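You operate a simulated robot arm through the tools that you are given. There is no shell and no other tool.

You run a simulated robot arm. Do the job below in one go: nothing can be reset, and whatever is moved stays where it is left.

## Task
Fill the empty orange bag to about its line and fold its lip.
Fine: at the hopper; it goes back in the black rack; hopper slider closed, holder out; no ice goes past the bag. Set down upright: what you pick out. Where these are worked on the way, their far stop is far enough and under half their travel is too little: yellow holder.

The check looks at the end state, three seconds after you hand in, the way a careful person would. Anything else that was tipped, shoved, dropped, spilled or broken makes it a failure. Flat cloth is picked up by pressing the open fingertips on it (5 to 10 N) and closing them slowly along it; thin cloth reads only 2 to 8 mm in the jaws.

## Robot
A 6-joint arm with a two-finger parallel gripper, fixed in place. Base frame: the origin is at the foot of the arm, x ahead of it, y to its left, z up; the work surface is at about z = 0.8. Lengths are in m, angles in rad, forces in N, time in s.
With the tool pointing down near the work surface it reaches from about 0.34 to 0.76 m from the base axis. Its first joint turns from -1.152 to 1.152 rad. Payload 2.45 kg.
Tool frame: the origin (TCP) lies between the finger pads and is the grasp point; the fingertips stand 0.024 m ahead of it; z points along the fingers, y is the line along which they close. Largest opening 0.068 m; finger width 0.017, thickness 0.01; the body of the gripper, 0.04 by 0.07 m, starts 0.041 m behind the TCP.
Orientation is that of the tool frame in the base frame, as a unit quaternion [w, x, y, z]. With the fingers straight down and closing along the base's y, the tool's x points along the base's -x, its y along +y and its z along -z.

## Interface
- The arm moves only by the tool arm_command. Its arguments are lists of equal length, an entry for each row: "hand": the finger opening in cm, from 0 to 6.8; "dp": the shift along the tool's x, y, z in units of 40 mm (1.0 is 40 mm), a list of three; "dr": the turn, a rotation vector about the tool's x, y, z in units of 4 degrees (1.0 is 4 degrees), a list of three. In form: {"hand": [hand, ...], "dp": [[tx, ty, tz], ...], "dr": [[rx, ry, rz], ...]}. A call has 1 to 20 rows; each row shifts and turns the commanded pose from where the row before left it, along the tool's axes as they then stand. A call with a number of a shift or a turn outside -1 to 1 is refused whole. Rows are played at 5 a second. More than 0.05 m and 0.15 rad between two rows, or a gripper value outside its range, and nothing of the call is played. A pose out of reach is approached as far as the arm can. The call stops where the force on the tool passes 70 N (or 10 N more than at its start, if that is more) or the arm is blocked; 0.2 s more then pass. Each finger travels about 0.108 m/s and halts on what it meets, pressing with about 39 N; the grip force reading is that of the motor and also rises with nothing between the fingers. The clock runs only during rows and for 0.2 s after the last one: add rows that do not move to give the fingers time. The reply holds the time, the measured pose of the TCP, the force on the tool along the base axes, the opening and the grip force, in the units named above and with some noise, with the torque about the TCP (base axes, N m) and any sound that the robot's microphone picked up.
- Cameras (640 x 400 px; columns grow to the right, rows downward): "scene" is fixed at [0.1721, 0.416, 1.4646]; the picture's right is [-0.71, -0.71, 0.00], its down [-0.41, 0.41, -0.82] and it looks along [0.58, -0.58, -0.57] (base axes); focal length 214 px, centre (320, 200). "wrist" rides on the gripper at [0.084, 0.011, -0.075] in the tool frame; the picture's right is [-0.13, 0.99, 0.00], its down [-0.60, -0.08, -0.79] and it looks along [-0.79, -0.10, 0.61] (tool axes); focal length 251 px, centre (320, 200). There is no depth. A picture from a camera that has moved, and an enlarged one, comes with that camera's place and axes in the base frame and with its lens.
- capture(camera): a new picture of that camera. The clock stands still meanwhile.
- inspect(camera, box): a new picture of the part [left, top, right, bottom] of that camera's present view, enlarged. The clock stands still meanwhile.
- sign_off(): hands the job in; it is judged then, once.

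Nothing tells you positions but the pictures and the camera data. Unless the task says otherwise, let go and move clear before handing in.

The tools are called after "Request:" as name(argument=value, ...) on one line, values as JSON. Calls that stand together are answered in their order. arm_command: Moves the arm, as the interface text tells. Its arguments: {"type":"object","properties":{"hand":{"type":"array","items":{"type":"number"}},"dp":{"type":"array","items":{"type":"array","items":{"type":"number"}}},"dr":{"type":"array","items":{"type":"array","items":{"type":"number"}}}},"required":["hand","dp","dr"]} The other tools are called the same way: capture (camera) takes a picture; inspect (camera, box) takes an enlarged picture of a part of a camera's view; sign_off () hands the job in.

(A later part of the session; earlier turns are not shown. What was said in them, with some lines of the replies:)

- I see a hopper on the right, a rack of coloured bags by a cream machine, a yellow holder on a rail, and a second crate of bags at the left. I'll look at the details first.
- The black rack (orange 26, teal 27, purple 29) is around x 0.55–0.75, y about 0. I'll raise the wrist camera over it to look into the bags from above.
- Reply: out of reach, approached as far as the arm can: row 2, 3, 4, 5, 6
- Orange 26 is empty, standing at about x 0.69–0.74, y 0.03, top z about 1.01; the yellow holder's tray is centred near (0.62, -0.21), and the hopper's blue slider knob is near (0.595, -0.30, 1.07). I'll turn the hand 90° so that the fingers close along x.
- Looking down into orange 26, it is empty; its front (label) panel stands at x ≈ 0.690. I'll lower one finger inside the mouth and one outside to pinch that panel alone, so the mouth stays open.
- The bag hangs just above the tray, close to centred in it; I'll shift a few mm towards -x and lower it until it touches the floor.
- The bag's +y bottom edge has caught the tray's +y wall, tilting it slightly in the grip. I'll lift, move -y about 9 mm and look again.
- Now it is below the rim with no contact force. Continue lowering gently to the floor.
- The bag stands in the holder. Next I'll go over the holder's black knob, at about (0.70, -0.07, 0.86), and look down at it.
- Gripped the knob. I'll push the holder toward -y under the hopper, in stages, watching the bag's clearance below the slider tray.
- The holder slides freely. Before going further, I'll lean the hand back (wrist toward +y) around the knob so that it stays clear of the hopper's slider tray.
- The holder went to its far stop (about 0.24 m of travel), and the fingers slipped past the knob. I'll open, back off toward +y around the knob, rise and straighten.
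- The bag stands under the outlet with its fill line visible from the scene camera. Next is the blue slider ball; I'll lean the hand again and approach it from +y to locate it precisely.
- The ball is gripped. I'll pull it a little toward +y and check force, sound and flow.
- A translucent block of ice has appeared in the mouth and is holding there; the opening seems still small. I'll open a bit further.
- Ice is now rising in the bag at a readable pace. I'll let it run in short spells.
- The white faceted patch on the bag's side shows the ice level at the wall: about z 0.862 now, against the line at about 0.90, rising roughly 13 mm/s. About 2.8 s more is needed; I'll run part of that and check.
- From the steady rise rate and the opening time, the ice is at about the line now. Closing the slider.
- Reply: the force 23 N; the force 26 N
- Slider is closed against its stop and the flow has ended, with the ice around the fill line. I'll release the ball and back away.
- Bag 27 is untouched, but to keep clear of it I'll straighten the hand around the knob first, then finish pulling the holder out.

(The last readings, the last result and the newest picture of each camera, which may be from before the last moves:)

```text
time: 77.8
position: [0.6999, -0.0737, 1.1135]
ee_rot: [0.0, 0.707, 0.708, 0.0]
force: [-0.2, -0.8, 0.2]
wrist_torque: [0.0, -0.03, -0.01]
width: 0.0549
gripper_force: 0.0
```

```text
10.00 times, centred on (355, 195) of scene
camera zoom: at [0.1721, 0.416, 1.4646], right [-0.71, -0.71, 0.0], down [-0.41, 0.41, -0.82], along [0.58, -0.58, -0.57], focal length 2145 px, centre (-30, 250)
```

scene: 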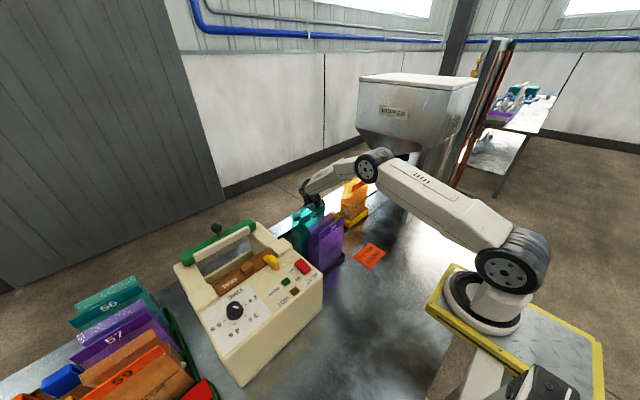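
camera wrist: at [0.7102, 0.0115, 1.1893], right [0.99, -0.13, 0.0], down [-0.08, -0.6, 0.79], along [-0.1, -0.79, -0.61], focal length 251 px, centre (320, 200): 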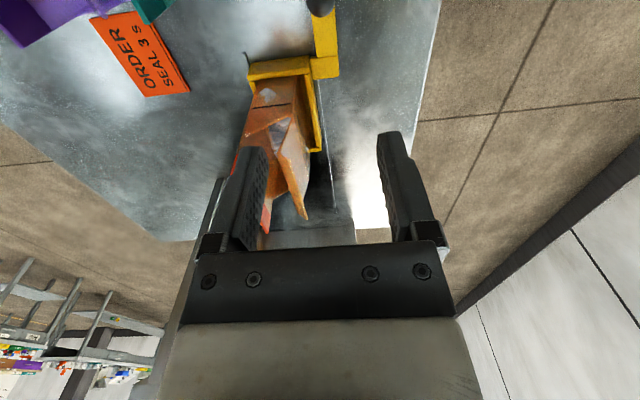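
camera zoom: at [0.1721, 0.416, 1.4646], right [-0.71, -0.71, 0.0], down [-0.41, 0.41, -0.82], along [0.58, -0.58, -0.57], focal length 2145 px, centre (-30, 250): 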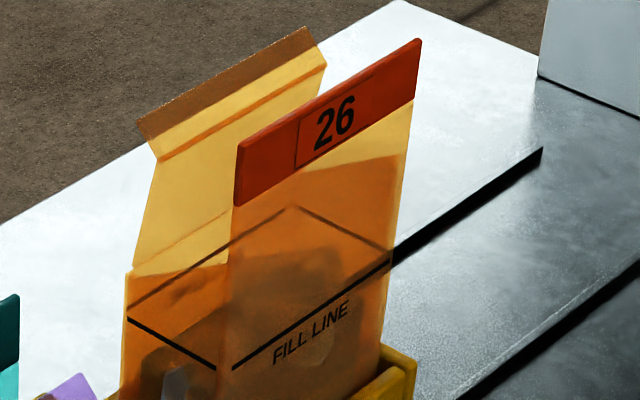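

The filled bag is out from under the hopper, with its heap around the line. Before folding I'll study the top of the bag closely.

Request:
inspect(camera="wrist", box=[210, 50, 340, 240])

Request:
inspect(camera="scene", box=[336, 172, 366, 194])

Request:
inspect(camera="scene", box=[20, 260, 200, 400])

```text
2.11 times, centred on (275, 145) of wrist
camera zoom: at [0.7102, 0.0115, 1.1893], right [0.99, -0.13, 0.0], down [-0.08, -0.6, 0.79], along [-0.1, -0.79, -0.61], focal length 529 px, centre (415, 316)
```

zoom: 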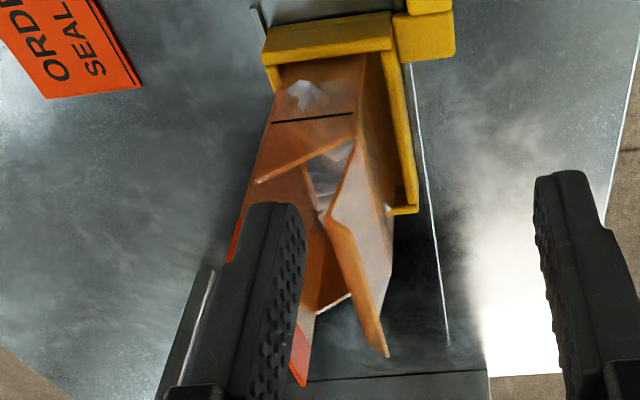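

```text
16.00 times, centred on (351, 183) of scene
camera zoom: at [0.1721, 0.416, 1.4646], right [-0.71, -0.71, 0.0], down [-0.41, 0.41, -0.82], along [0.58, -0.58, -0.57], focal length 3432 px, centre (-176, 472)
```

zoom: 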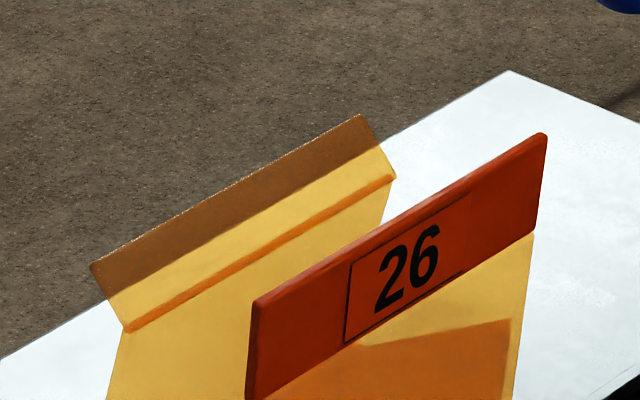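

```text
2.86 times, centred on (110, 330) of scene
camera zoom: at [0.1721, 0.416, 1.4646], right [-0.71, -0.71, 0.0], down [-0.41, 0.41, -0.82], along [0.58, -0.58, -0.57], focal length 613 px, centre (920, -171)
```

zoom: 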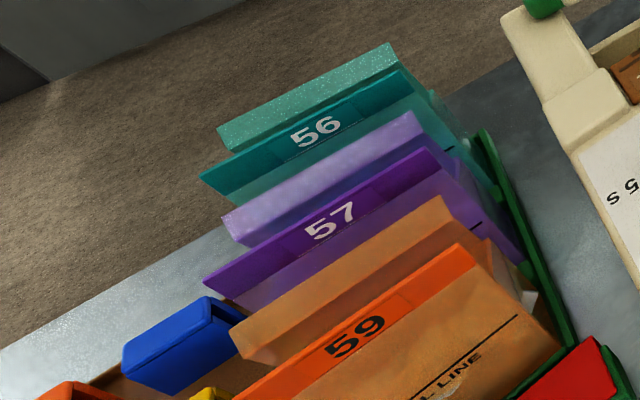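

The back flap hinges at the slanted rim and has a flared edge that would lie along the label header when pushed forward. I'll go behind the bag with closed fingers and fold that flap forward gently.

Request:
arm_command(hand=[3, 1, 0, 0, 0, 0, 0, 0, 0, 0], dp=[[-0.8, -0.05, 0], [-0.9, -0.05, 0], [-0.9, -0.1, 0], [-0.85, -0.1, 0], [0, 0, 0.7], [0, 0, 0.7], [0, 0, 0.7], [0, 0, 0.6], [0, 0, 0.4], [0, 0, 0]], dr=[[0, 0, 0], [0, 0, 0], [0, 0, 0], [0, 0, 0], [0, 0, 0], [0, 0, 0], [0, 0, 0], [0, 0, 0], [0, 0, 0], [0, 0, 0]])

Request:
capture(camera="wrist")

Request:
inspect(camera="scene", box=[310, 150, 390, 230])

```text
time: 80.0
position: [0.6893, -0.2118, 0.9901]
ee_rot: [0.0, 0.707, 0.707, 0.0]
force: [0.8, 0.0, -0.6]
wrist_torque: [0.02, 0.01, -0.02]
width: 0.0
gripper_force: 23.5
```

```text
taken
camera wrist: at [0.6996, -0.1273, 1.0653], right [0.99, -0.13, 0.0], down [-0.08, -0.6, 0.79], along [-0.1, -0.79, -0.61], focal length 251 px, centre (320, 200)
```

wrist: 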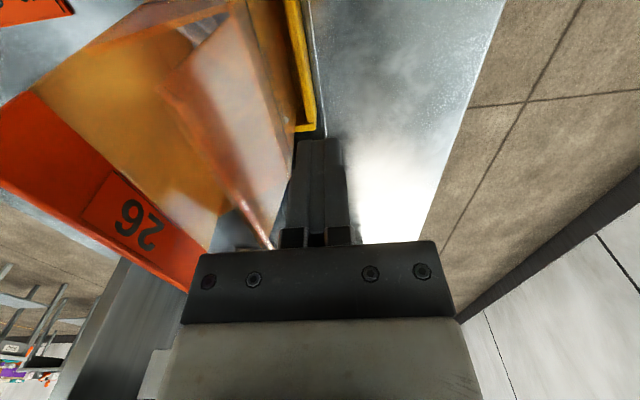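

```text
5.00 times, centred on (350, 190) of scene
camera zoom: at [0.1721, 0.416, 1.4646], right [-0.71, -0.71, 0.0], down [-0.41, 0.41, -0.82], along [0.58, -0.58, -0.57], focal length 1072 px, centre (170, 250)
```

zoom: 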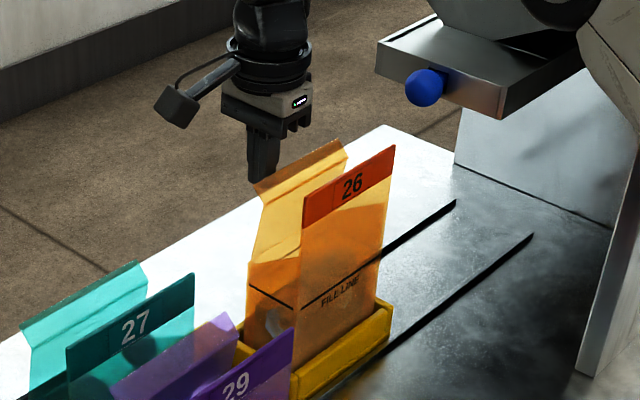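

Request:
arm_command(hand=[0, 0, 0, 0, 0, 0], dp=[[0, -0.2, 0], [0, -0.2, 0], [0, -0.2, 0], [0, -0.2, 0], [0, -0.2, 0], [0, 0, 0]], dr=[[0, 0, 0], [0, 0, 0], [0, 0, 0], [0, 0, 0], [0, 0, 0], [0, 0, 0]])

Request:
capture(camera="wrist")

Request:
inspect(camera="scene", box=[310, 150, 390, 230])

```text
time: 81.4
position: [0.648, -0.2113, 0.9905]
ee_rot: [0.0, 0.707, 0.707, -0.001]
force: [0.2, -0.2, 1.0]
wrist_torque: [0.01, 0.0, 0.01]
width: 0.0002
gripper_force: 23.8
```

```text
taken
camera wrist: at [0.659, -0.1275, 1.0656], right [0.99, -0.13, 0.0], down [-0.08, -0.6, 0.79], along [-0.1, -0.79, -0.61], focal length 251 px, centre (320, 200)
```

wrist: 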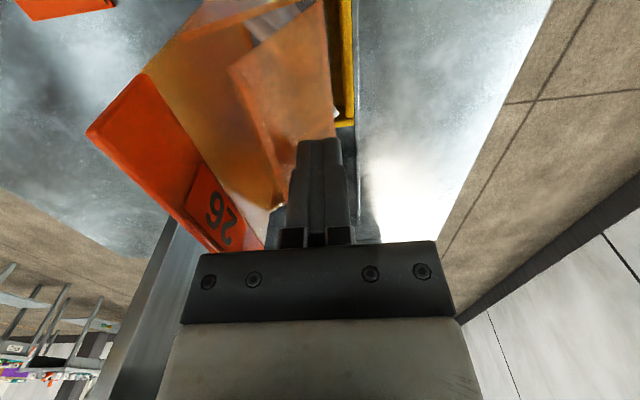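

```text
5.00 times, centred on (350, 190) of scene
camera zoom: at [0.1721, 0.416, 1.4646], right [-0.71, -0.71, 0.0], down [-0.41, 0.41, -0.82], along [0.58, -0.58, -0.57], focal length 1072 px, centre (170, 250)
```

zoom: 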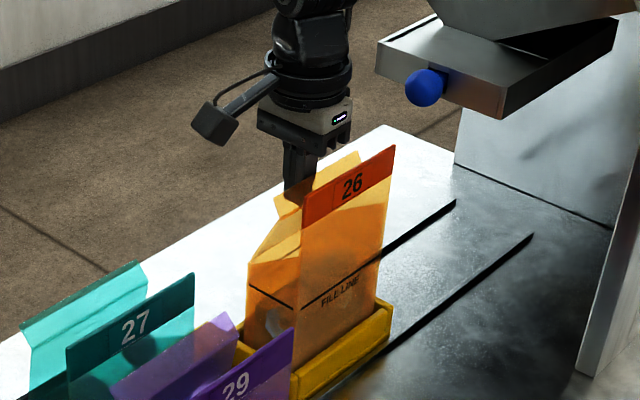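

The flap hinges at the rim easily, as expected. Continue.

Request:
arm_command(hand=[0, 0, 0, 0], dp=[[0, -0.2, 0], [0, -0.2, 0], [0, -0.2, 0], [0, 0, 0]], dr=[[0, 0, 0], [0, 0, 0], [0, 0, 0], [0, 0, 0]])

Request:
capture(camera="wrist")

Request:
inspect(camera="scene", box=[310, 150, 390, 230])

```text
time: 82.4
position: [0.6251, -0.2126, 0.9906]
ee_rot: [0.0, 0.707, 0.707, 0.0]
force: [0.2, 0.4, 0.2]
wrist_torque: [0.01, -0.02, 0.01]
width: 0.0
gripper_force: 23.5
```

```text
taken
camera wrist: at [0.6351, -0.1275, 1.0658], right [0.99, -0.13, 0.0], down [-0.08, -0.6, 0.79], along [-0.1, -0.79, -0.61], focal length 251 px, centre (320, 200)
```

wrist: 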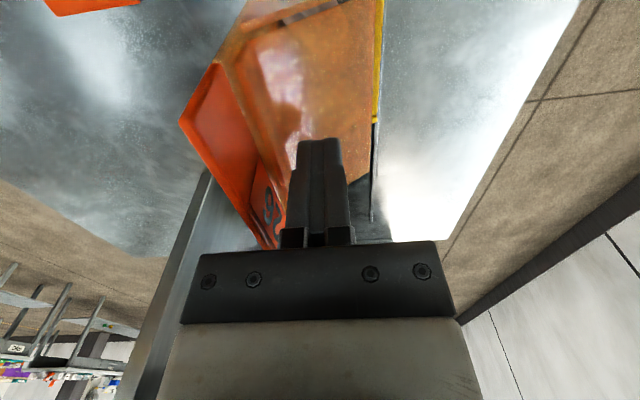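

```text
5.00 times, centred on (350, 190) of scene
camera zoom: at [0.1721, 0.416, 1.4646], right [-0.71, -0.71, 0.0], down [-0.41, 0.41, -0.82], along [0.58, -0.58, -0.57], focal length 1072 px, centre (170, 250)
```

zoom: 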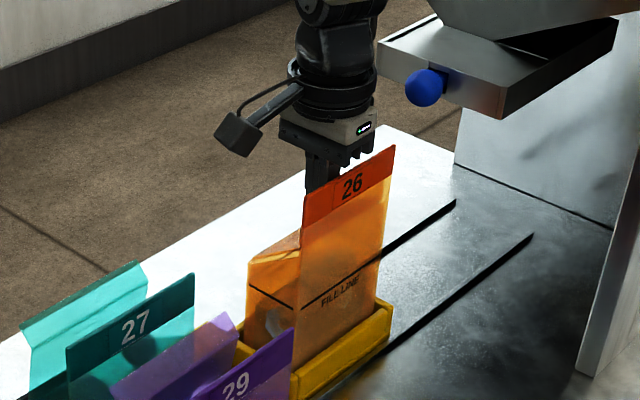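

Request:
arm_command(hand=[0, 0, 0, 0], dp=[[0, -0.1, 0], [0, -0.1, 0], [0, 0, 0], [0, 0, 0]], dr=[[0, 0, 0], [0, 0, 0], [0, 0, 0], [0, 0, 0]])

Request:
capture(camera="wrist")

```text
time: 83.4
position: [0.616, -0.2118, 0.9903]
ee_rot: [0.0, 0.707, 0.707, 0.0]
force: [1.4, 0.2, 0.1]
wrist_torque: [-0.01, -0.02, 0.0]
width: 0.0
gripper_force: 23.9
```

```text
taken
camera wrist: at [0.627, -0.1275, 1.0656], right [0.99, -0.13, 0.0], down [-0.08, -0.6, 0.79], along [-0.1, -0.79, -0.61], focal length 251 px, centre (320, 200)
```

wrist: 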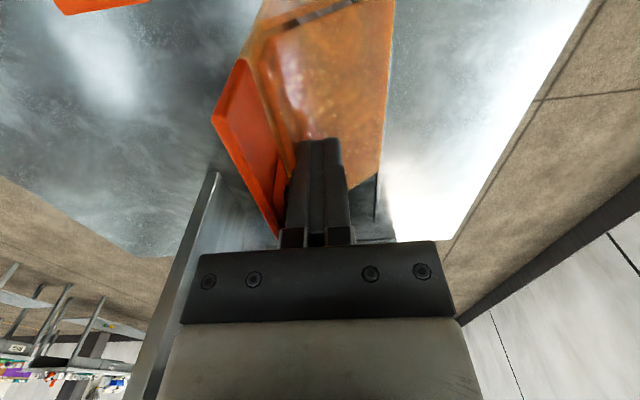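

Request:
arm_command(hand=[0, 0, 0, 0, 0, 0], dp=[[0, 0.15, -0.1], [0, 0.3, -0.3], [0, 0.3, -0.5], [0, 0.3, -0.7], [0, 0.3, -0.7], [0, 0, 0]], dr=[[0, 0, 0], [0, 0, 0], [0, 0, 0], [0, 0, 0], [0, 0, 0], [0, 0, 0]])

Request:
capture(camera="wrist")

Request:
inspect(camera="scene", box=[330, 165, 380, 215])

```text
time: 84.8
position: [0.6697, -0.2129, 1.0844]
ee_rot: [0.0, 0.707, 0.707, 0.001]
force: [0.1, -0.2, 0.7]
wrist_torque: [-0.01, 0.02, -0.03]
width: 0.0004
gripper_force: 23.6
```

```text
taken
camera wrist: at [0.6811, -0.1278, 1.1581], right [0.99, -0.13, 0.0], down [-0.08, -0.6, 0.79], along [-0.1, -0.79, -0.61], focal length 251 px, centre (320, 200)
```

wrist: 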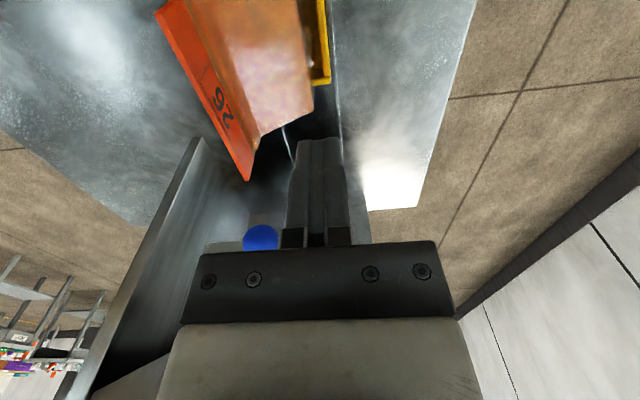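

```text
8.00 times, centred on (355, 190) of scene
camera zoom: at [0.1721, 0.416, 1.4646], right [-0.71, -0.71, 0.0], down [-0.41, 0.41, -0.82], along [0.58, -0.58, -0.57], focal length 1716 px, centre (40, 280)
```

zoom: 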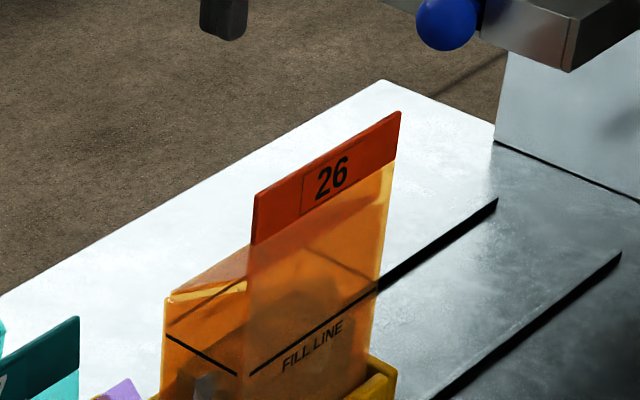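

Request:
inspect(camera="wrist", box=[140, 0, 350, 190])

Request:
inspect(camera="scene", box=[338, 180, 370, 202])

```text
2.11 times, centred on (245, 95) of wrist
camera zoom: at [0.6811, -0.1278, 1.1581], right [0.99, -0.13, 0.0], down [-0.08, -0.6, 0.79], along [-0.1, -0.79, -0.61], focal length 529 px, centre (478, 421)
```

zoom: 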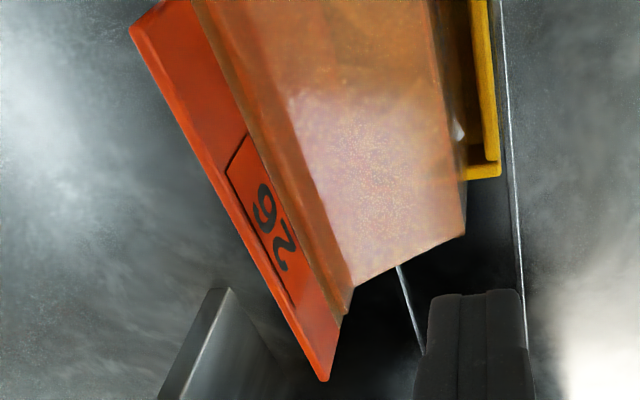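

```text
16.00 times, centred on (354, 191) of scene
camera zoom: at [0.1721, 0.416, 1.4646], right [-0.71, -0.71, 0.0], down [-0.41, 0.41, -0.82], along [0.58, -0.58, -0.57], focal length 3432 px, centre (-224, 344)
```

zoom: 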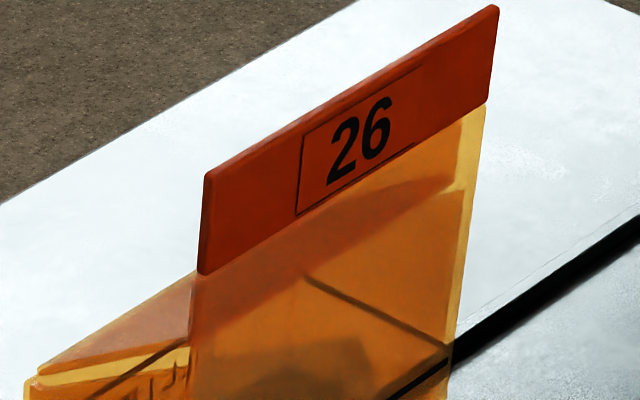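

The flap stays folded down on the rim with its edge flat along the header, so the lip is folded. Next I'll pinch the header and folded edge together to carry the bag back to the rack.

Request:
arm_command(hand=[1, 2, 3, 3, 3], dp=[[0, -0.4, -0.2], [0, -0.5, -0.2], [0, -0.5, 0], [-0.05, -0.28, 0], [0, 0, 0]], dr=[[0, 0, 0], [0, 0, 0], [0, 0, 0], [0, 0, 0], [0, 0, 0]])

Request:
capture(camera="wrist")

```text
time: 86.0
position: [0.6032, -0.2135, 1.099]
ee_rot: [0.0, 0.708, 0.707, 0.001]
force: [0.1, 0.5, -0.4]
wrist_torque: [0.03, -0.03, 0.02]
width: 0.0302
gripper_force: 0.1
```

```text
taken
camera wrist: at [0.6137, -0.1292, 1.174], right [0.99, -0.13, 0.0], down [-0.08, -0.6, 0.79], along [-0.1, -0.79, -0.61], focal length 251 px, centre (320, 200)
```

wrist: 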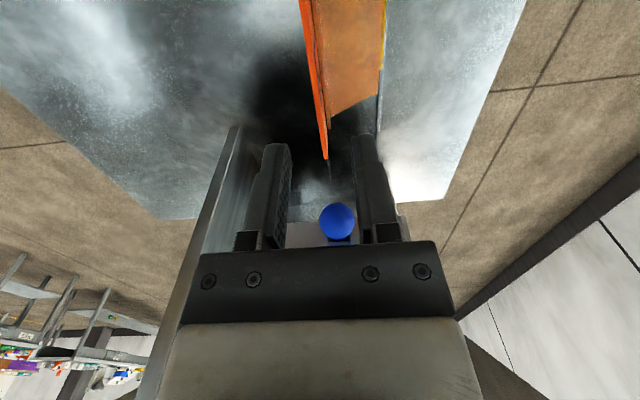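

Request:
arm_command(hand=[3, 3, 3, 3, 3, 3, 3], dp=[[-0.09, -0.04, 0.47], [0, 0, 0.47], [0, 0, 0.47], [0, 0, 0.47], [0, 0, 0.47], [0, 0, 0.45], [0, 0, 0]], dr=[[0, 0, 0], [0, 0, 0], [0, 0, 0], [0, 0, 0], [0, 0, 0], [0, 0, 0], [0, 0, 0]])

Request:
capture(camera="wrist")

Request:
inspect(camera="scene", box=[330, 165, 380, 215])

```text
time: 87.6
position: [0.6007, -0.2163, 0.9867]
ee_rot: [0.0, 0.707, 0.707, 0.0]
force: [0.3, 0.7, -0.1]
wrist_torque: [0.01, 0.01, -0.01]
width: 0.0298
gripper_force: 0.2
```

```text
taken
camera wrist: at [0.6124, -0.1324, 1.0615], right [0.99, -0.13, 0.0], down [-0.08, -0.6, 0.79], along [-0.1, -0.79, -0.61], focal length 251 px, centre (320, 200)
```

wrist: 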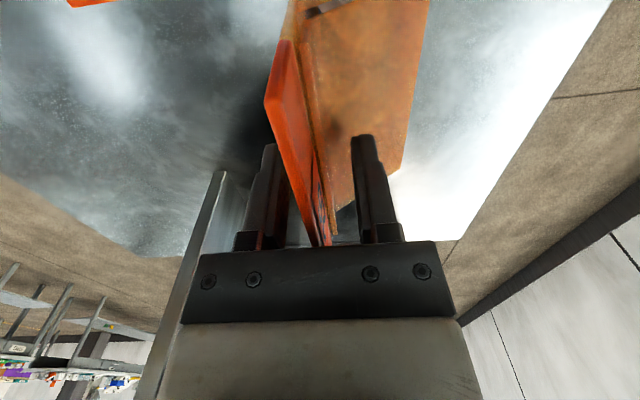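

```text
8.00 times, centred on (355, 190) of scene
camera zoom: at [0.1721, 0.416, 1.4646], right [-0.71, -0.71, 0.0], down [-0.41, 0.41, -0.82], along [0.58, -0.58, -0.57], focal length 1716 px, centre (40, 280)
```

zoom: 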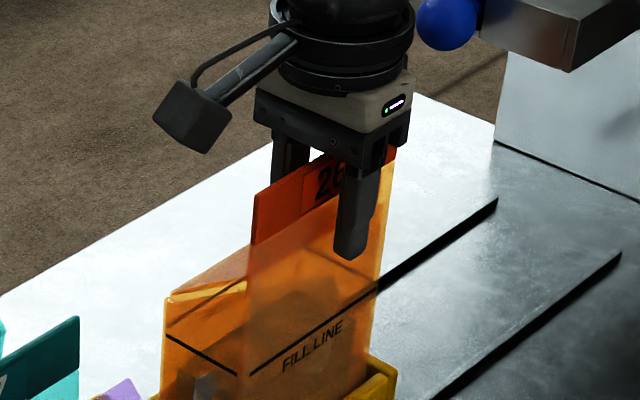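

Request:
arm_command(hand=[2, 1.2, 0.6, 0, 0, 0], dp=[[0, 0, 0], [0, 0, 0], [0, 0, 0], [0, 0, 0], [0, 0, 0], [0, 0, 0]], dr=[[0, 0, 0], [0, 0, 0], [0, 0, 0], [0, 0, 0], [0, 0, 0], [0, 0, 0]])

Request:
capture(camera="wrist")

```text
time: 89.0
position: [0.6008, -0.217, 0.9874]
ee_rot: [0.0, 0.707, 0.707, 0.0]
force: [-1.6, 0.3, 4.7]
wrist_torque: [0.12, -0.13, -0.03]
width: 0.0067
gripper_force: 28.8
```

```text
taken
camera wrist: at [0.6125, -0.1325, 1.0622], right [0.99, -0.13, 0.0], down [-0.08, -0.6, 0.79], along [-0.1, -0.79, -0.61], focal length 251 px, centre (320, 200)
```

wrist: 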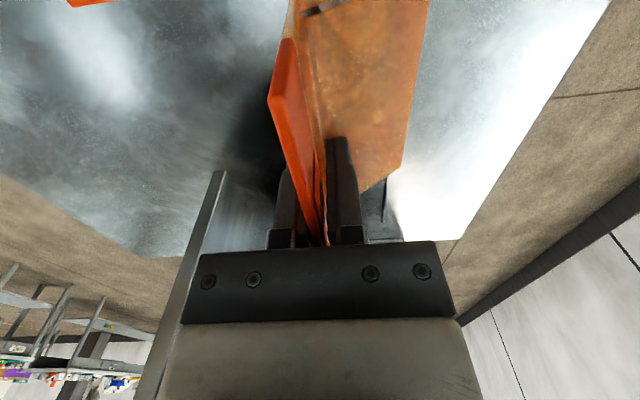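

Request:
arm_command(hand=[0, 0, 0, 0, 0, 0], dp=[[0, 0, -0.1], [0, 0, -0.15], [0, 0, -0.2], [0, 0, -0.25], [0, 0, 0], [0, 0, 0]], dr=[[0, 0, 0], [0, 0, 0], [0, 0, 0], [0, 0, 0], [0, 0, 0], [0, 0, 0]])

Request:
capture(camera="wrist")

Request:
inspect(camera="scene", box=[310, 150, 390, 230])

```text
time: 90.4
position: [0.6021, -0.2174, 1.0148]
ee_rot: [0.0, 0.707, 0.707, 0.0]
force: [-0.3, -0.5, -3.4]
wrist_torque: [0.0, 0.07, 0.02]
width: 0.0064
gripper_force: 28.8
```

```text
taken
camera wrist: at [0.6126, -0.1332, 1.0898], right [0.99, -0.13, 0.0], down [-0.08, -0.6, 0.79], along [-0.1, -0.79, -0.61], focal length 251 px, centre (320, 200)
```

wrist: 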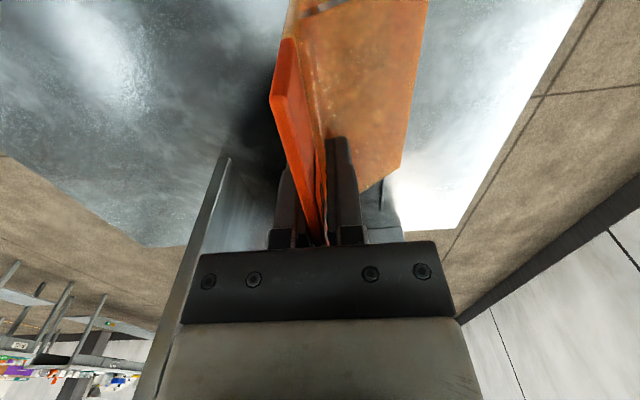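

```text
5.00 times, centred on (350, 190) of scene
camera zoom: at [0.1722, 0.416, 1.4646], right [-0.71, -0.71, 0.0], down [-0.41, 0.41, -0.82], along [0.58, -0.58, -0.57], focal length 1072 px, centre (170, 250)
```

zoom: 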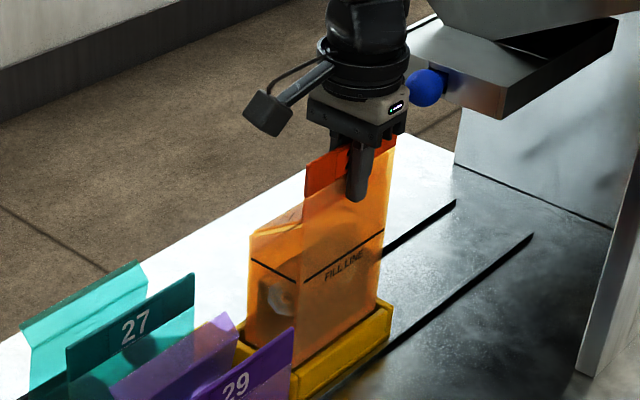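

Request:
arm_command(hand=[0, 0, 0, 0, 0, 0, 0], dp=[[0, 0, -0.3], [0, 0, -0.5], [0, 0, -0.5], [0, 0, -0.5], [0, 0, -0.5], [0, 0, -0.3], [0, 0, 0]], dr=[[0, 0, 0], [0, 0, 0], [0, 0, 0], [0, 0, 0], [0, 0, 0], [0, 0, 0], [0, 0, 0]])

Request:
inspect(camera="scene", box=[310, 130, 390, 220])

```text
time: 92.0
position: [0.6024, -0.2171, 1.1191]
ee_rot: [0.0, 0.707, 0.707, 0.0]
force: [-0.2, -0.5, -2.3]
wrist_torque: [0.03, 0.05, -0.01]
width: 0.0061
gripper_force: 29.0
```

```text
4.44 times, centred on (350, 175) of scene
camera zoom: at [0.1722, 0.416, 1.4646], right [-0.71, -0.71, 0.0], down [-0.41, 0.41, -0.82], along [0.58, -0.58, -0.57], focal length 953 px, centre (187, 311)
```

zoom: 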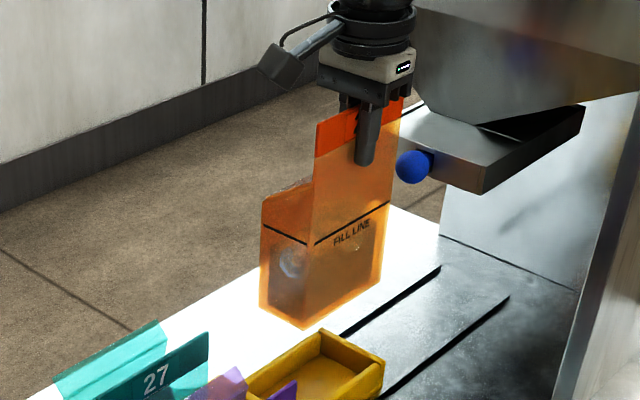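

The bag hangs upright with ice inside and the lip shut. I'll carry it: first +x, then +y back over its rack slot.

Request:
arm_command(hand=[0, 0, 0, 0, 0, 0, 0, 0, 0, 0, 0, 0, 0, 0, 0, 0], dp=[[0, 0.25, 0], [0, 0.5, 0], [0, 0.6, 0], [0, 0.6, 0], [0, 0.32, 0], [0.3, 0, 0], [0.6, 0, 0], [0.65, 0, 0], [0.65, 0, 0], [0.65, 0, 0], [0.65, 0, 0], [0.65, 0, 0], [0.65, 0, 0], [0.65, 0, 0], [0.5, 0, 0], [0, 0, 0]], dr=[[0, 0, 0], [0, 0, 0], [0, 0, 0], [0, 0, 0], [0, 0, 0], [0, 0, 0], [0, 0, 0], [0, 0, 0], [0, 0, 0], [0, 0, 0], [0, 0, 0], [0, 0, 0], [0, 0, 0], [0, 0, 0], [0, 0, 0], [0, 0, 0]])

Request:
inspect(camera="scene", box=[260, 130, 360, 260])

Request:
capture(camera="wrist")

```text
time: 95.4
position: [0.6917, 0.0207, 1.1184]
ee_rot: [0.0, 0.707, 0.707, 0.0]
force: [-0.4, -0.1, -3.0]
wrist_torque: [0.0, 0.07, 0.02]
width: 0.0061
gripper_force: 28.9
```

```text
3.08 times, centred on (310, 195) of scene
camera zoom: at [0.1722, 0.416, 1.4646], right [-0.71, -0.71, 0.0], down [-0.41, 0.41, -0.82], along [0.58, -0.58, -0.57], focal length 660 px, centre (351, 215)
```

zoom: 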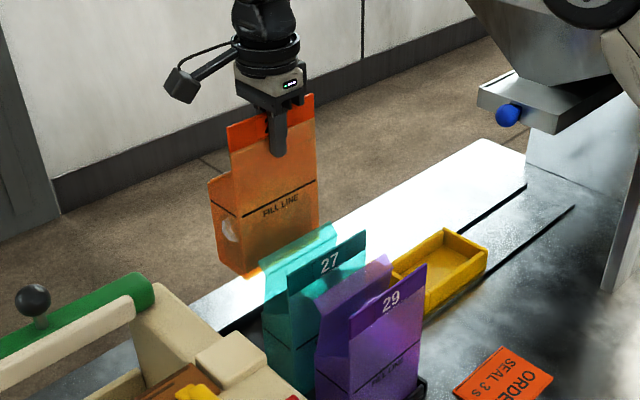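

```text
taken
camera wrist: at [0.7027, 0.1057, 1.194], right [0.99, -0.13, 0.0], down [-0.08, -0.6, 0.79], along [-0.1, -0.79, -0.61], focal length 251 px, centre (320, 200)
```

wrist: 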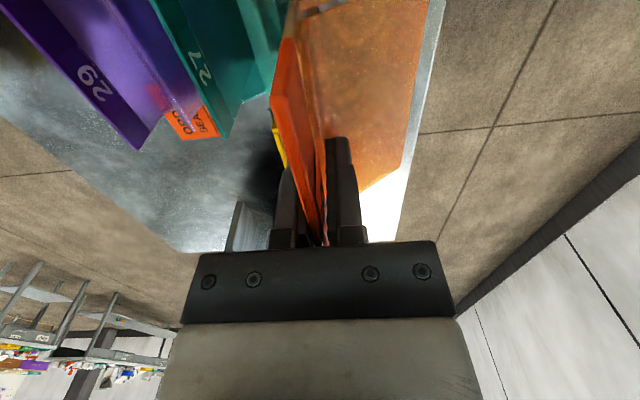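

Request:
arm_command(hand=[0, 0, 0, 0, 0, 0], dp=[[0.235, 0.03, 0.2], [0, 0, 0.5], [0, 0, 0.5], [0, 0, 0.5], [0, 0, 0.4], [0, 0, 0]], dr=[[0, 0, 0], [0, 0, 0], [0, 0, 0], [0, 0, 0], [0, 0, 0], [0, 0, 0]])

Request:
inspect(camera="scene", box=[260, 160, 360, 260])

Request:
capture(camera="wrist")

```text
time: 96.8
position: [0.6936, 0.0308, 1.0337]
ee_rot: [0.0, 0.707, 0.707, 0.0]
force: [-0.6, 0.5, -3.4]
wrist_torque: [0.01, 0.07, 0.0]
width: 0.006
gripper_force: 29.2
```

```text
4.00 times, centred on (310, 210) of scene
camera zoom: at [0.1722, 0.416, 1.4646], right [-0.71, -0.71, 0.0], down [-0.41, 0.41, -0.82], along [0.58, -0.58, -0.57], focal length 858 px, centre (360, 160)
```

zoom: 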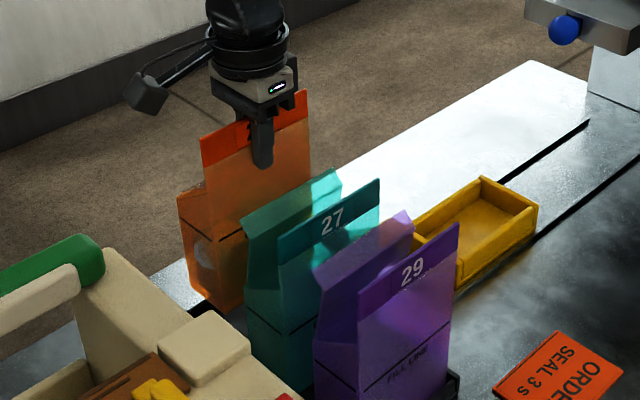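

```text
taken
camera wrist: at [0.7043, 0.1143, 1.1091], right [0.99, -0.13, 0.0], down [-0.08, -0.6, 0.79], along [-0.1, -0.79, -0.61], focal length 251 px, centre (320, 200)
```

wrist: 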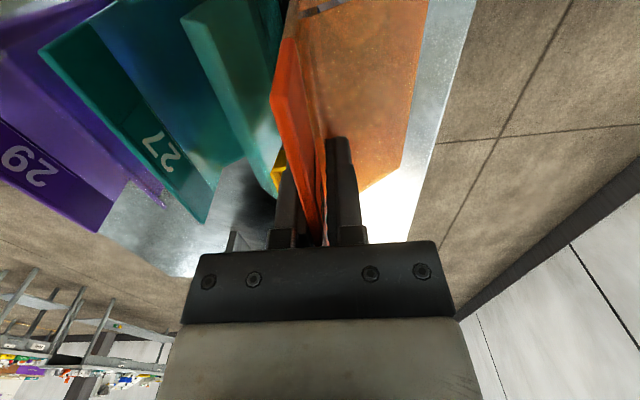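

Request:
arm_command(hand=[0, 0, 0, 0, 0, 0], dp=[[0, 0, 0.25], [0, 0, 0.25], [0, 0, 0.25], [0, 0, 0.2], [0, 0, 0.1], [0, 0, 0]], dr=[[0, 0, 0], [0, 0, 0], [0, 0, 0], [0, 0, 0], [0, 0, 0], [0, 0, 0]])

Request:
inspect(camera="scene", box=[260, 180, 340, 250])

```text
time: 98.2
position: [0.6938, 0.0309, 0.993]
ee_rot: [0.0, 0.707, 0.707, 0.0]
force: [0.7, -0.9, -2.7]
wrist_torque: [0.01, 0.05, 0.0]
width: 0.0063
gripper_force: 28.8
```

```text
5.71 times, centred on (300, 215) of scene
camera zoom: at [0.1722, 0.416, 1.4646], right [-0.71, -0.71, 0.0], down [-0.41, 0.41, -0.82], along [0.58, -0.58, -0.57], focal length 1226 px, centre (434, 114)
```

zoom: 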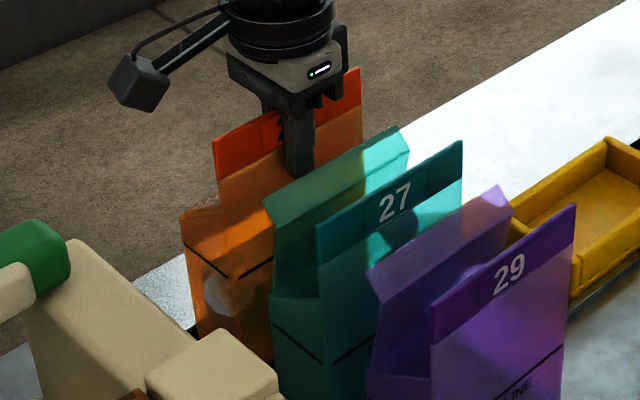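

Continuing down in small steps until it rests on the rack floor.

Request:
arm_command(hand=[0, 0, 0, 0], dp=[[0, 0, 0.08], [0, 0, 0.08], [0, 0, 0.05], [0, 0, 0]], dr=[[0, 0, 0], [0, 0, 0], [0, 0, 0], [0, 0, 0]])

```text
time: 99.2
position: [0.6929, 0.0299, 0.9838]
ee_rot: [0.001, 0.707, 0.708, 0.0]
force: [0.5, 0.0, -3.5]
wrist_torque: [0.03, 0.03, -0.02]
width: 0.0062
gripper_force: 29.3
```

Request:
arm_command(hand=[0, 0, 0, 0], dp=[[0, 0, 0.05], [0, 0, 0.05], [0, 0, 0.05], [0, 0, 0]], dr=[[0, 0, 0], [0, 0, 0], [0, 0, 0], [0, 0, 0]])

Request:
capture(camera="wrist")

```text
time: 100.2
position: [0.6941, 0.0297, 0.9809]
ee_rot: [0.002, 0.707, 0.707, 0.001]
force: [-7.2, 0.5, 22.9]
wrist_torque: [0.0, -0.05, -0.01]
width: 0.0058
gripper_force: 29.0
```

```text
taken
camera wrist: at [0.7044, 0.1146, 1.0556], right [0.99, -0.13, 0.0], down [-0.08, -0.6, 0.79], along [-0.1, -0.79, -0.61], focal length 251 px, centre (320, 200)
```

wrist: 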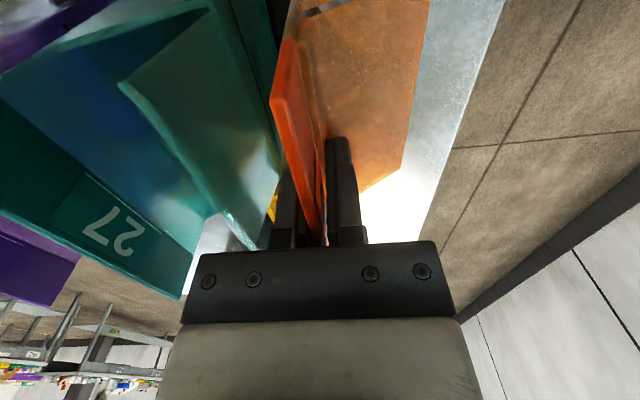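

Request:
inspect(camera="scene", box=[265, 180, 345, 240])

```text
6.67 times, centred on (305, 210) of scene
camera zoom: at [0.1713, 0.416, 1.4647], right [-0.71, -0.71, 0.0], down [-0.41, 0.41, -0.82], along [0.58, -0.58, -0.57], focal length 1430 px, centre (420, 133)
```

zoom: 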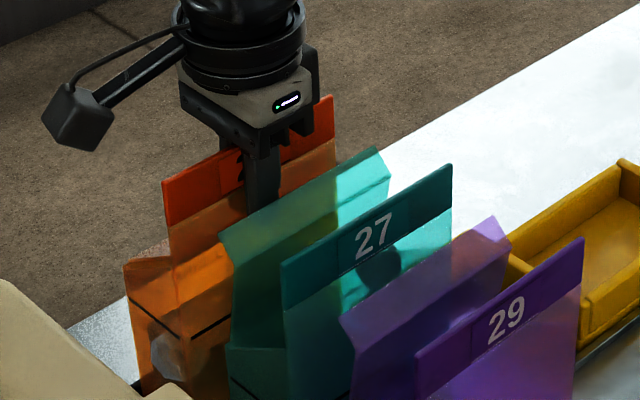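

The bag is down on the rack floor (contact felt). Releasing gently and rising.

Request:
arm_command(hand=[0.6, 1.0, 1.5, 2.0, 2.4, 2.4], dp=[[0, 0, -0.03], [0, 0, 0], [0, 0, 0], [0, 0, 0], [0, 0, 0], [0, 0, 0]], dr=[[0, 0, 0], [0, 0, 0], [0, 0, 0], [0, 0, 0], [0, 0, 0], [0, 0, 0]])

Request:
capture(camera="wrist")

Request:
inspect(camera="scene", box=[265, 180, 345, 240])

```text
time: 101.6
position: [0.693, 0.0303, 0.9785]
ee_rot: [-0.001, 0.707, 0.707, 0.0]
force: [0.5, 0.3, -0.5]
wrist_torque: [-0.05, -0.03, 0.0]
width: 0.0239
gripper_force: 0.0
```

```text
taken
camera wrist: at [0.7044, 0.1148, 1.0541], right [0.99, -0.13, 0.0], down [-0.08, -0.6, 0.79], along [-0.1, -0.79, -0.61], focal length 251 px, centre (320, 200)
```

wrist: 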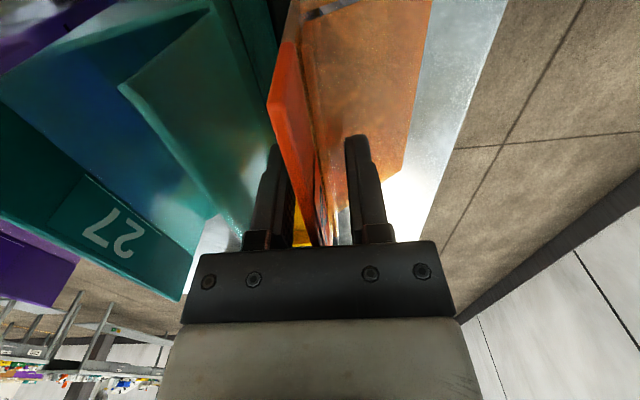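

```text
6.67 times, centred on (305, 210) of scene
camera zoom: at [0.1721, 0.416, 1.4646], right [-0.71, -0.71, 0.0], down [-0.41, 0.41, -0.82], along [0.58, -0.58, -0.57], focal length 1430 px, centre (420, 133)
```

zoom: 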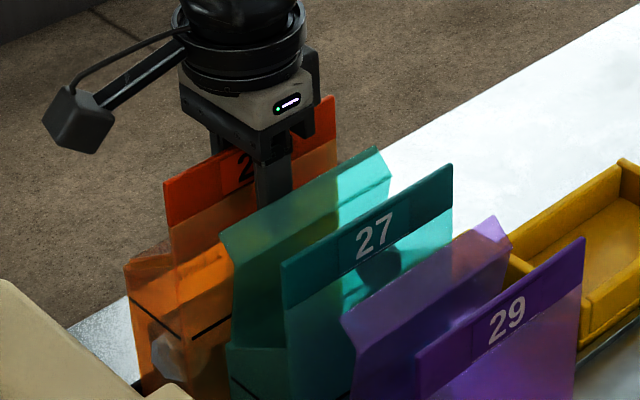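

Request:
arm_command(hand=[2.4, 2.4, 2.4, 2.4, 2.4, 2.4], dp=[[0, 0, -0.3], [0, 0, -0.5], [0, 0, -0.7], [0, 0, -0.9], [0, 0, -0.9], [0, 0, -0.9]], dr=[[0, 0, 0], [0, 0, 0], [0, 0, 0], [0, 0, 0], [0, 0, 0], [0, 0, 0]])

Request:
capture(camera="wrist")

Request:
inspect(camera="scene", box=[265, 180, 345, 240])

Request:
capture(camera="scene")

```text
time: 103.0
position: [0.6941, 0.0316, 1.1488]
ee_rot: [0.0, 0.707, 0.707, 0.0]
force: [0.2, 0.2, 0.3]
wrist_torque: [0.01, -0.02, -0.01]
width: 0.0241
gripper_force: 0.0
```

```text
taken
camera wrist: at [0.7044, 0.116, 1.223], right [0.99, -0.13, 0.0], down [-0.08, -0.6, 0.79], along [-0.1, -0.79, -0.61], focal length 251 px, centre (320, 200)
```

wrist: 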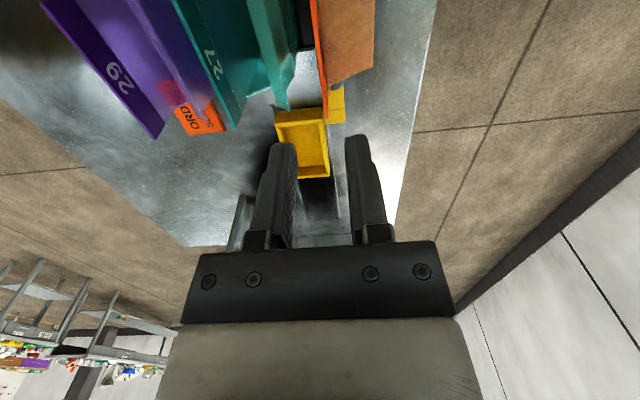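

```text
6.67 times, centred on (305, 210) of scene
camera zoom: at [0.1721, 0.416, 1.4646], right [-0.71, -0.71, 0.0], down [-0.41, 0.41, -0.82], along [0.58, -0.58, -0.57], focal length 1430 px, centre (420, 133)
```

zoom: 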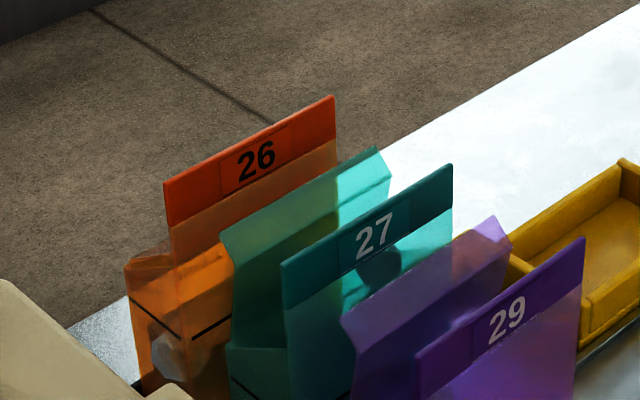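

```text
taken
```

scene: 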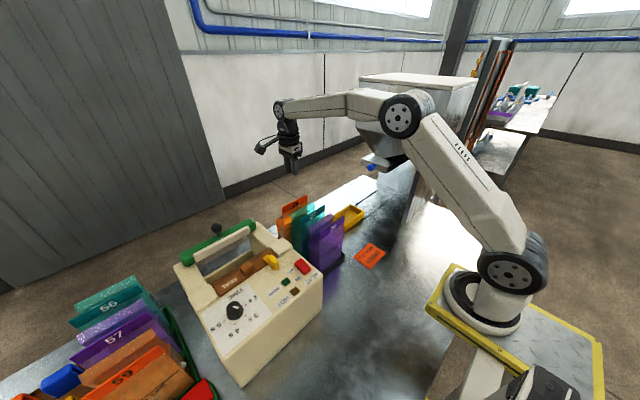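

Request:
inspect(camera="wrist", box=[240, 0, 400, 130])

Request:
inspect(camera="scene", box=[270, 205, 310, 240])

```text
3.08 times, centred on (320, 65) of wrist
camera zoom: at [0.7044, 0.116, 1.223], right [0.99, -0.13, 0.0], down [-0.08, -0.6, 0.79], along [-0.1, -0.79, -0.61], focal length 774 px, centre (320, 615)
```

zoom: 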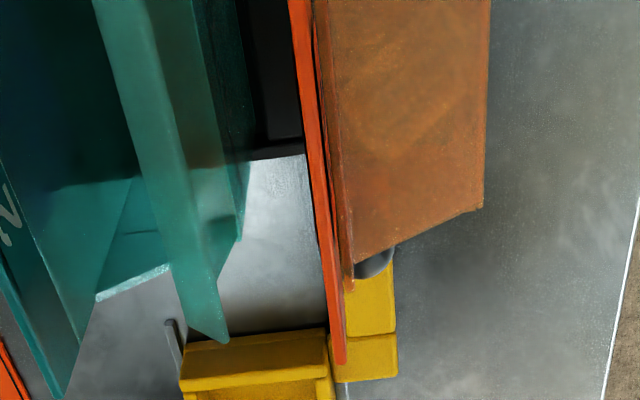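

```text
11.43 times, centred on (290, 222) of scene
camera zoom: at [0.1721, 0.416, 1.4646], right [-0.71, -0.71, 0.0], down [-0.41, 0.41, -0.82], along [0.58, -0.58, -0.57], focal length 2451 px, centre (663, -57)
```

zoom: 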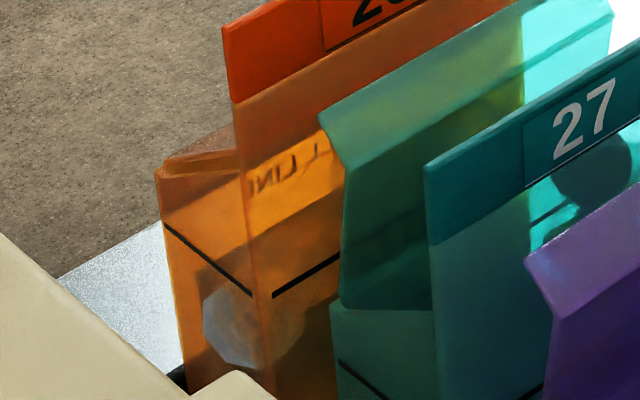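

Request:
inspect(camera="scene", box=[240, 150, 440, 275])

Request:
inspect(camera="scene", box=[340, 140, 440, 230])

```text
3.20 times, centred on (340, 212) of scene
camera zoom: at [0.1721, 0.416, 1.4646], right [-0.71, -0.71, 0.0], down [-0.41, 0.41, -0.82], along [0.58, -0.58, -0.57], focal length 686 px, centre (256, 160)
```

zoom: 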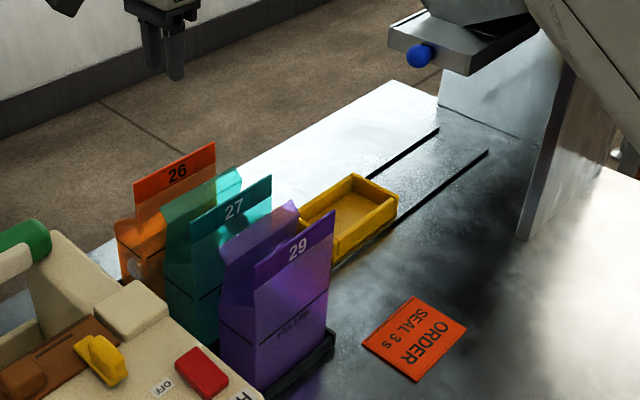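

```text
4.44 times, centred on (390, 185) of scene
camera zoom: at [0.1721, 0.416, 1.4646], right [-0.71, -0.71, 0.0], down [-0.41, 0.41, -0.82], along [0.58, -0.58, -0.57], focal length 953 px, centre (9, 267)
```

zoom: 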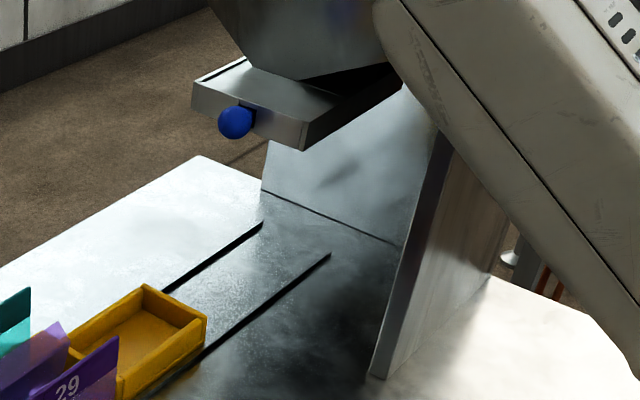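

Orange 26 is back upright in the black rack, filled with its lip folded. The slider ball is at its closed place, the holder is out, and no stray ice is visible. I'll move the arm a little further clear.

Request:
arm_command(hand=[2.4, 2.4, 2.4, 2.4], dp=[[0, 0, -0.8], [0, -0.6, -0.4], [0, -0.8, 0], [0, 0, 0]], dr=[[0, 0, 0], [0, 0, 0], [0, 0, 0], [0, 0, 0]])

Request:
inspect(camera="scene", box=[265, 180, 345, 240])

Request:
capture(camera="wrist")

```text
time: 104.0
position: [0.6376, 0.0294, 1.1968]
ee_rot: [0.0, 0.707, 0.707, 0.0]
force: [1.3, 0.8, 0.1]
wrist_torque: [0.03, 0.0, 0.03]
width: 0.0239
gripper_force: 0.0
```

```text
6.67 times, centred on (305, 210) of scene
camera zoom: at [0.1721, 0.416, 1.4646], right [-0.71, -0.71, 0.0], down [-0.41, 0.41, -0.82], along [0.58, -0.58, -0.57], focal length 1430 px, centre (420, 133)
```

zoom: 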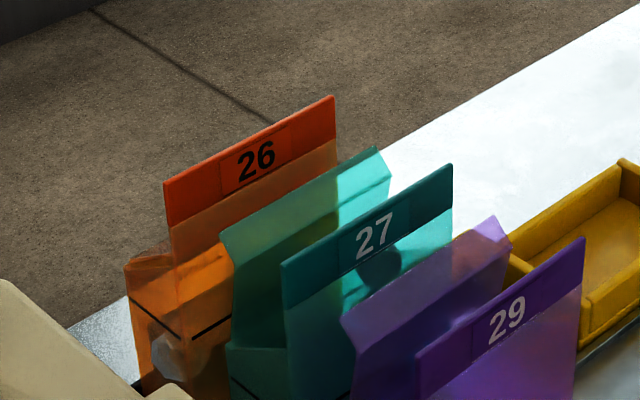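

```text
taken
camera wrist: at [0.6486, 0.1137, 1.2711], right [0.99, -0.13, 0.0], down [-0.08, -0.6, 0.79], along [-0.1, -0.79, -0.61], focal length 251 px, centre (320, 200)
```

wrist: 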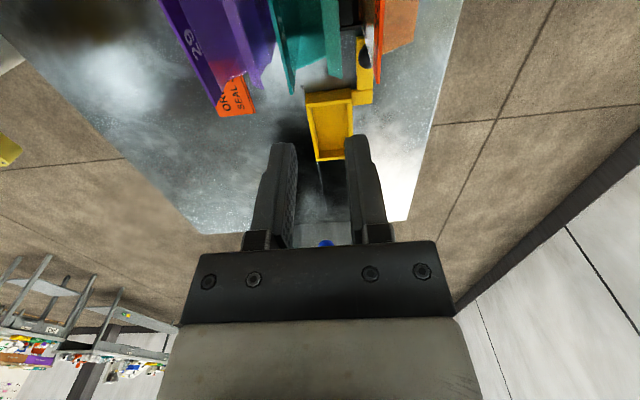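

Everything is steady: bag 26 stands in the rack with its lip folded, the holder is out and empty, the slider is closed, and the arm is clear. Handing in.

Request:
sign_off()

```text
The job is handed in.
```

I filled orange bag 26 at the hopper to about its line, folded its lip, and set it back upright in its slot in the black rack. The job is handed in.

- **Fill level:** I judged this by eye through the tinted bag. The heap peaks about 2 cm above the line in the middle and sits a little below it at the walls. I did not weigh or otherwise measure it.
- **Lip:** I took the lip to be the back flap, the only part that moved when pushed. It is folded forward over the mouth, with its edge flat against the label header, and it stayed down after I let go.
- **Bag position:** It sits about 3 mm further out and 5 mm to the left of where it started, upright on the rack floor.
- **Hopper and holder:** The slider is closed against its stop and the yellow holder is back out. I pushed the holder in to its far stop for filling.
- **Spills:** I saw no ice outside the bag.
- **Bumps:** The bag caught a wall of the holder when I first set it in, so I lifted it and tried again. I did not touch the other bags.

The orange card on the table says "ORDER SEAL 3 s". I did not seal the bag because you only asked for the lip to be folded.
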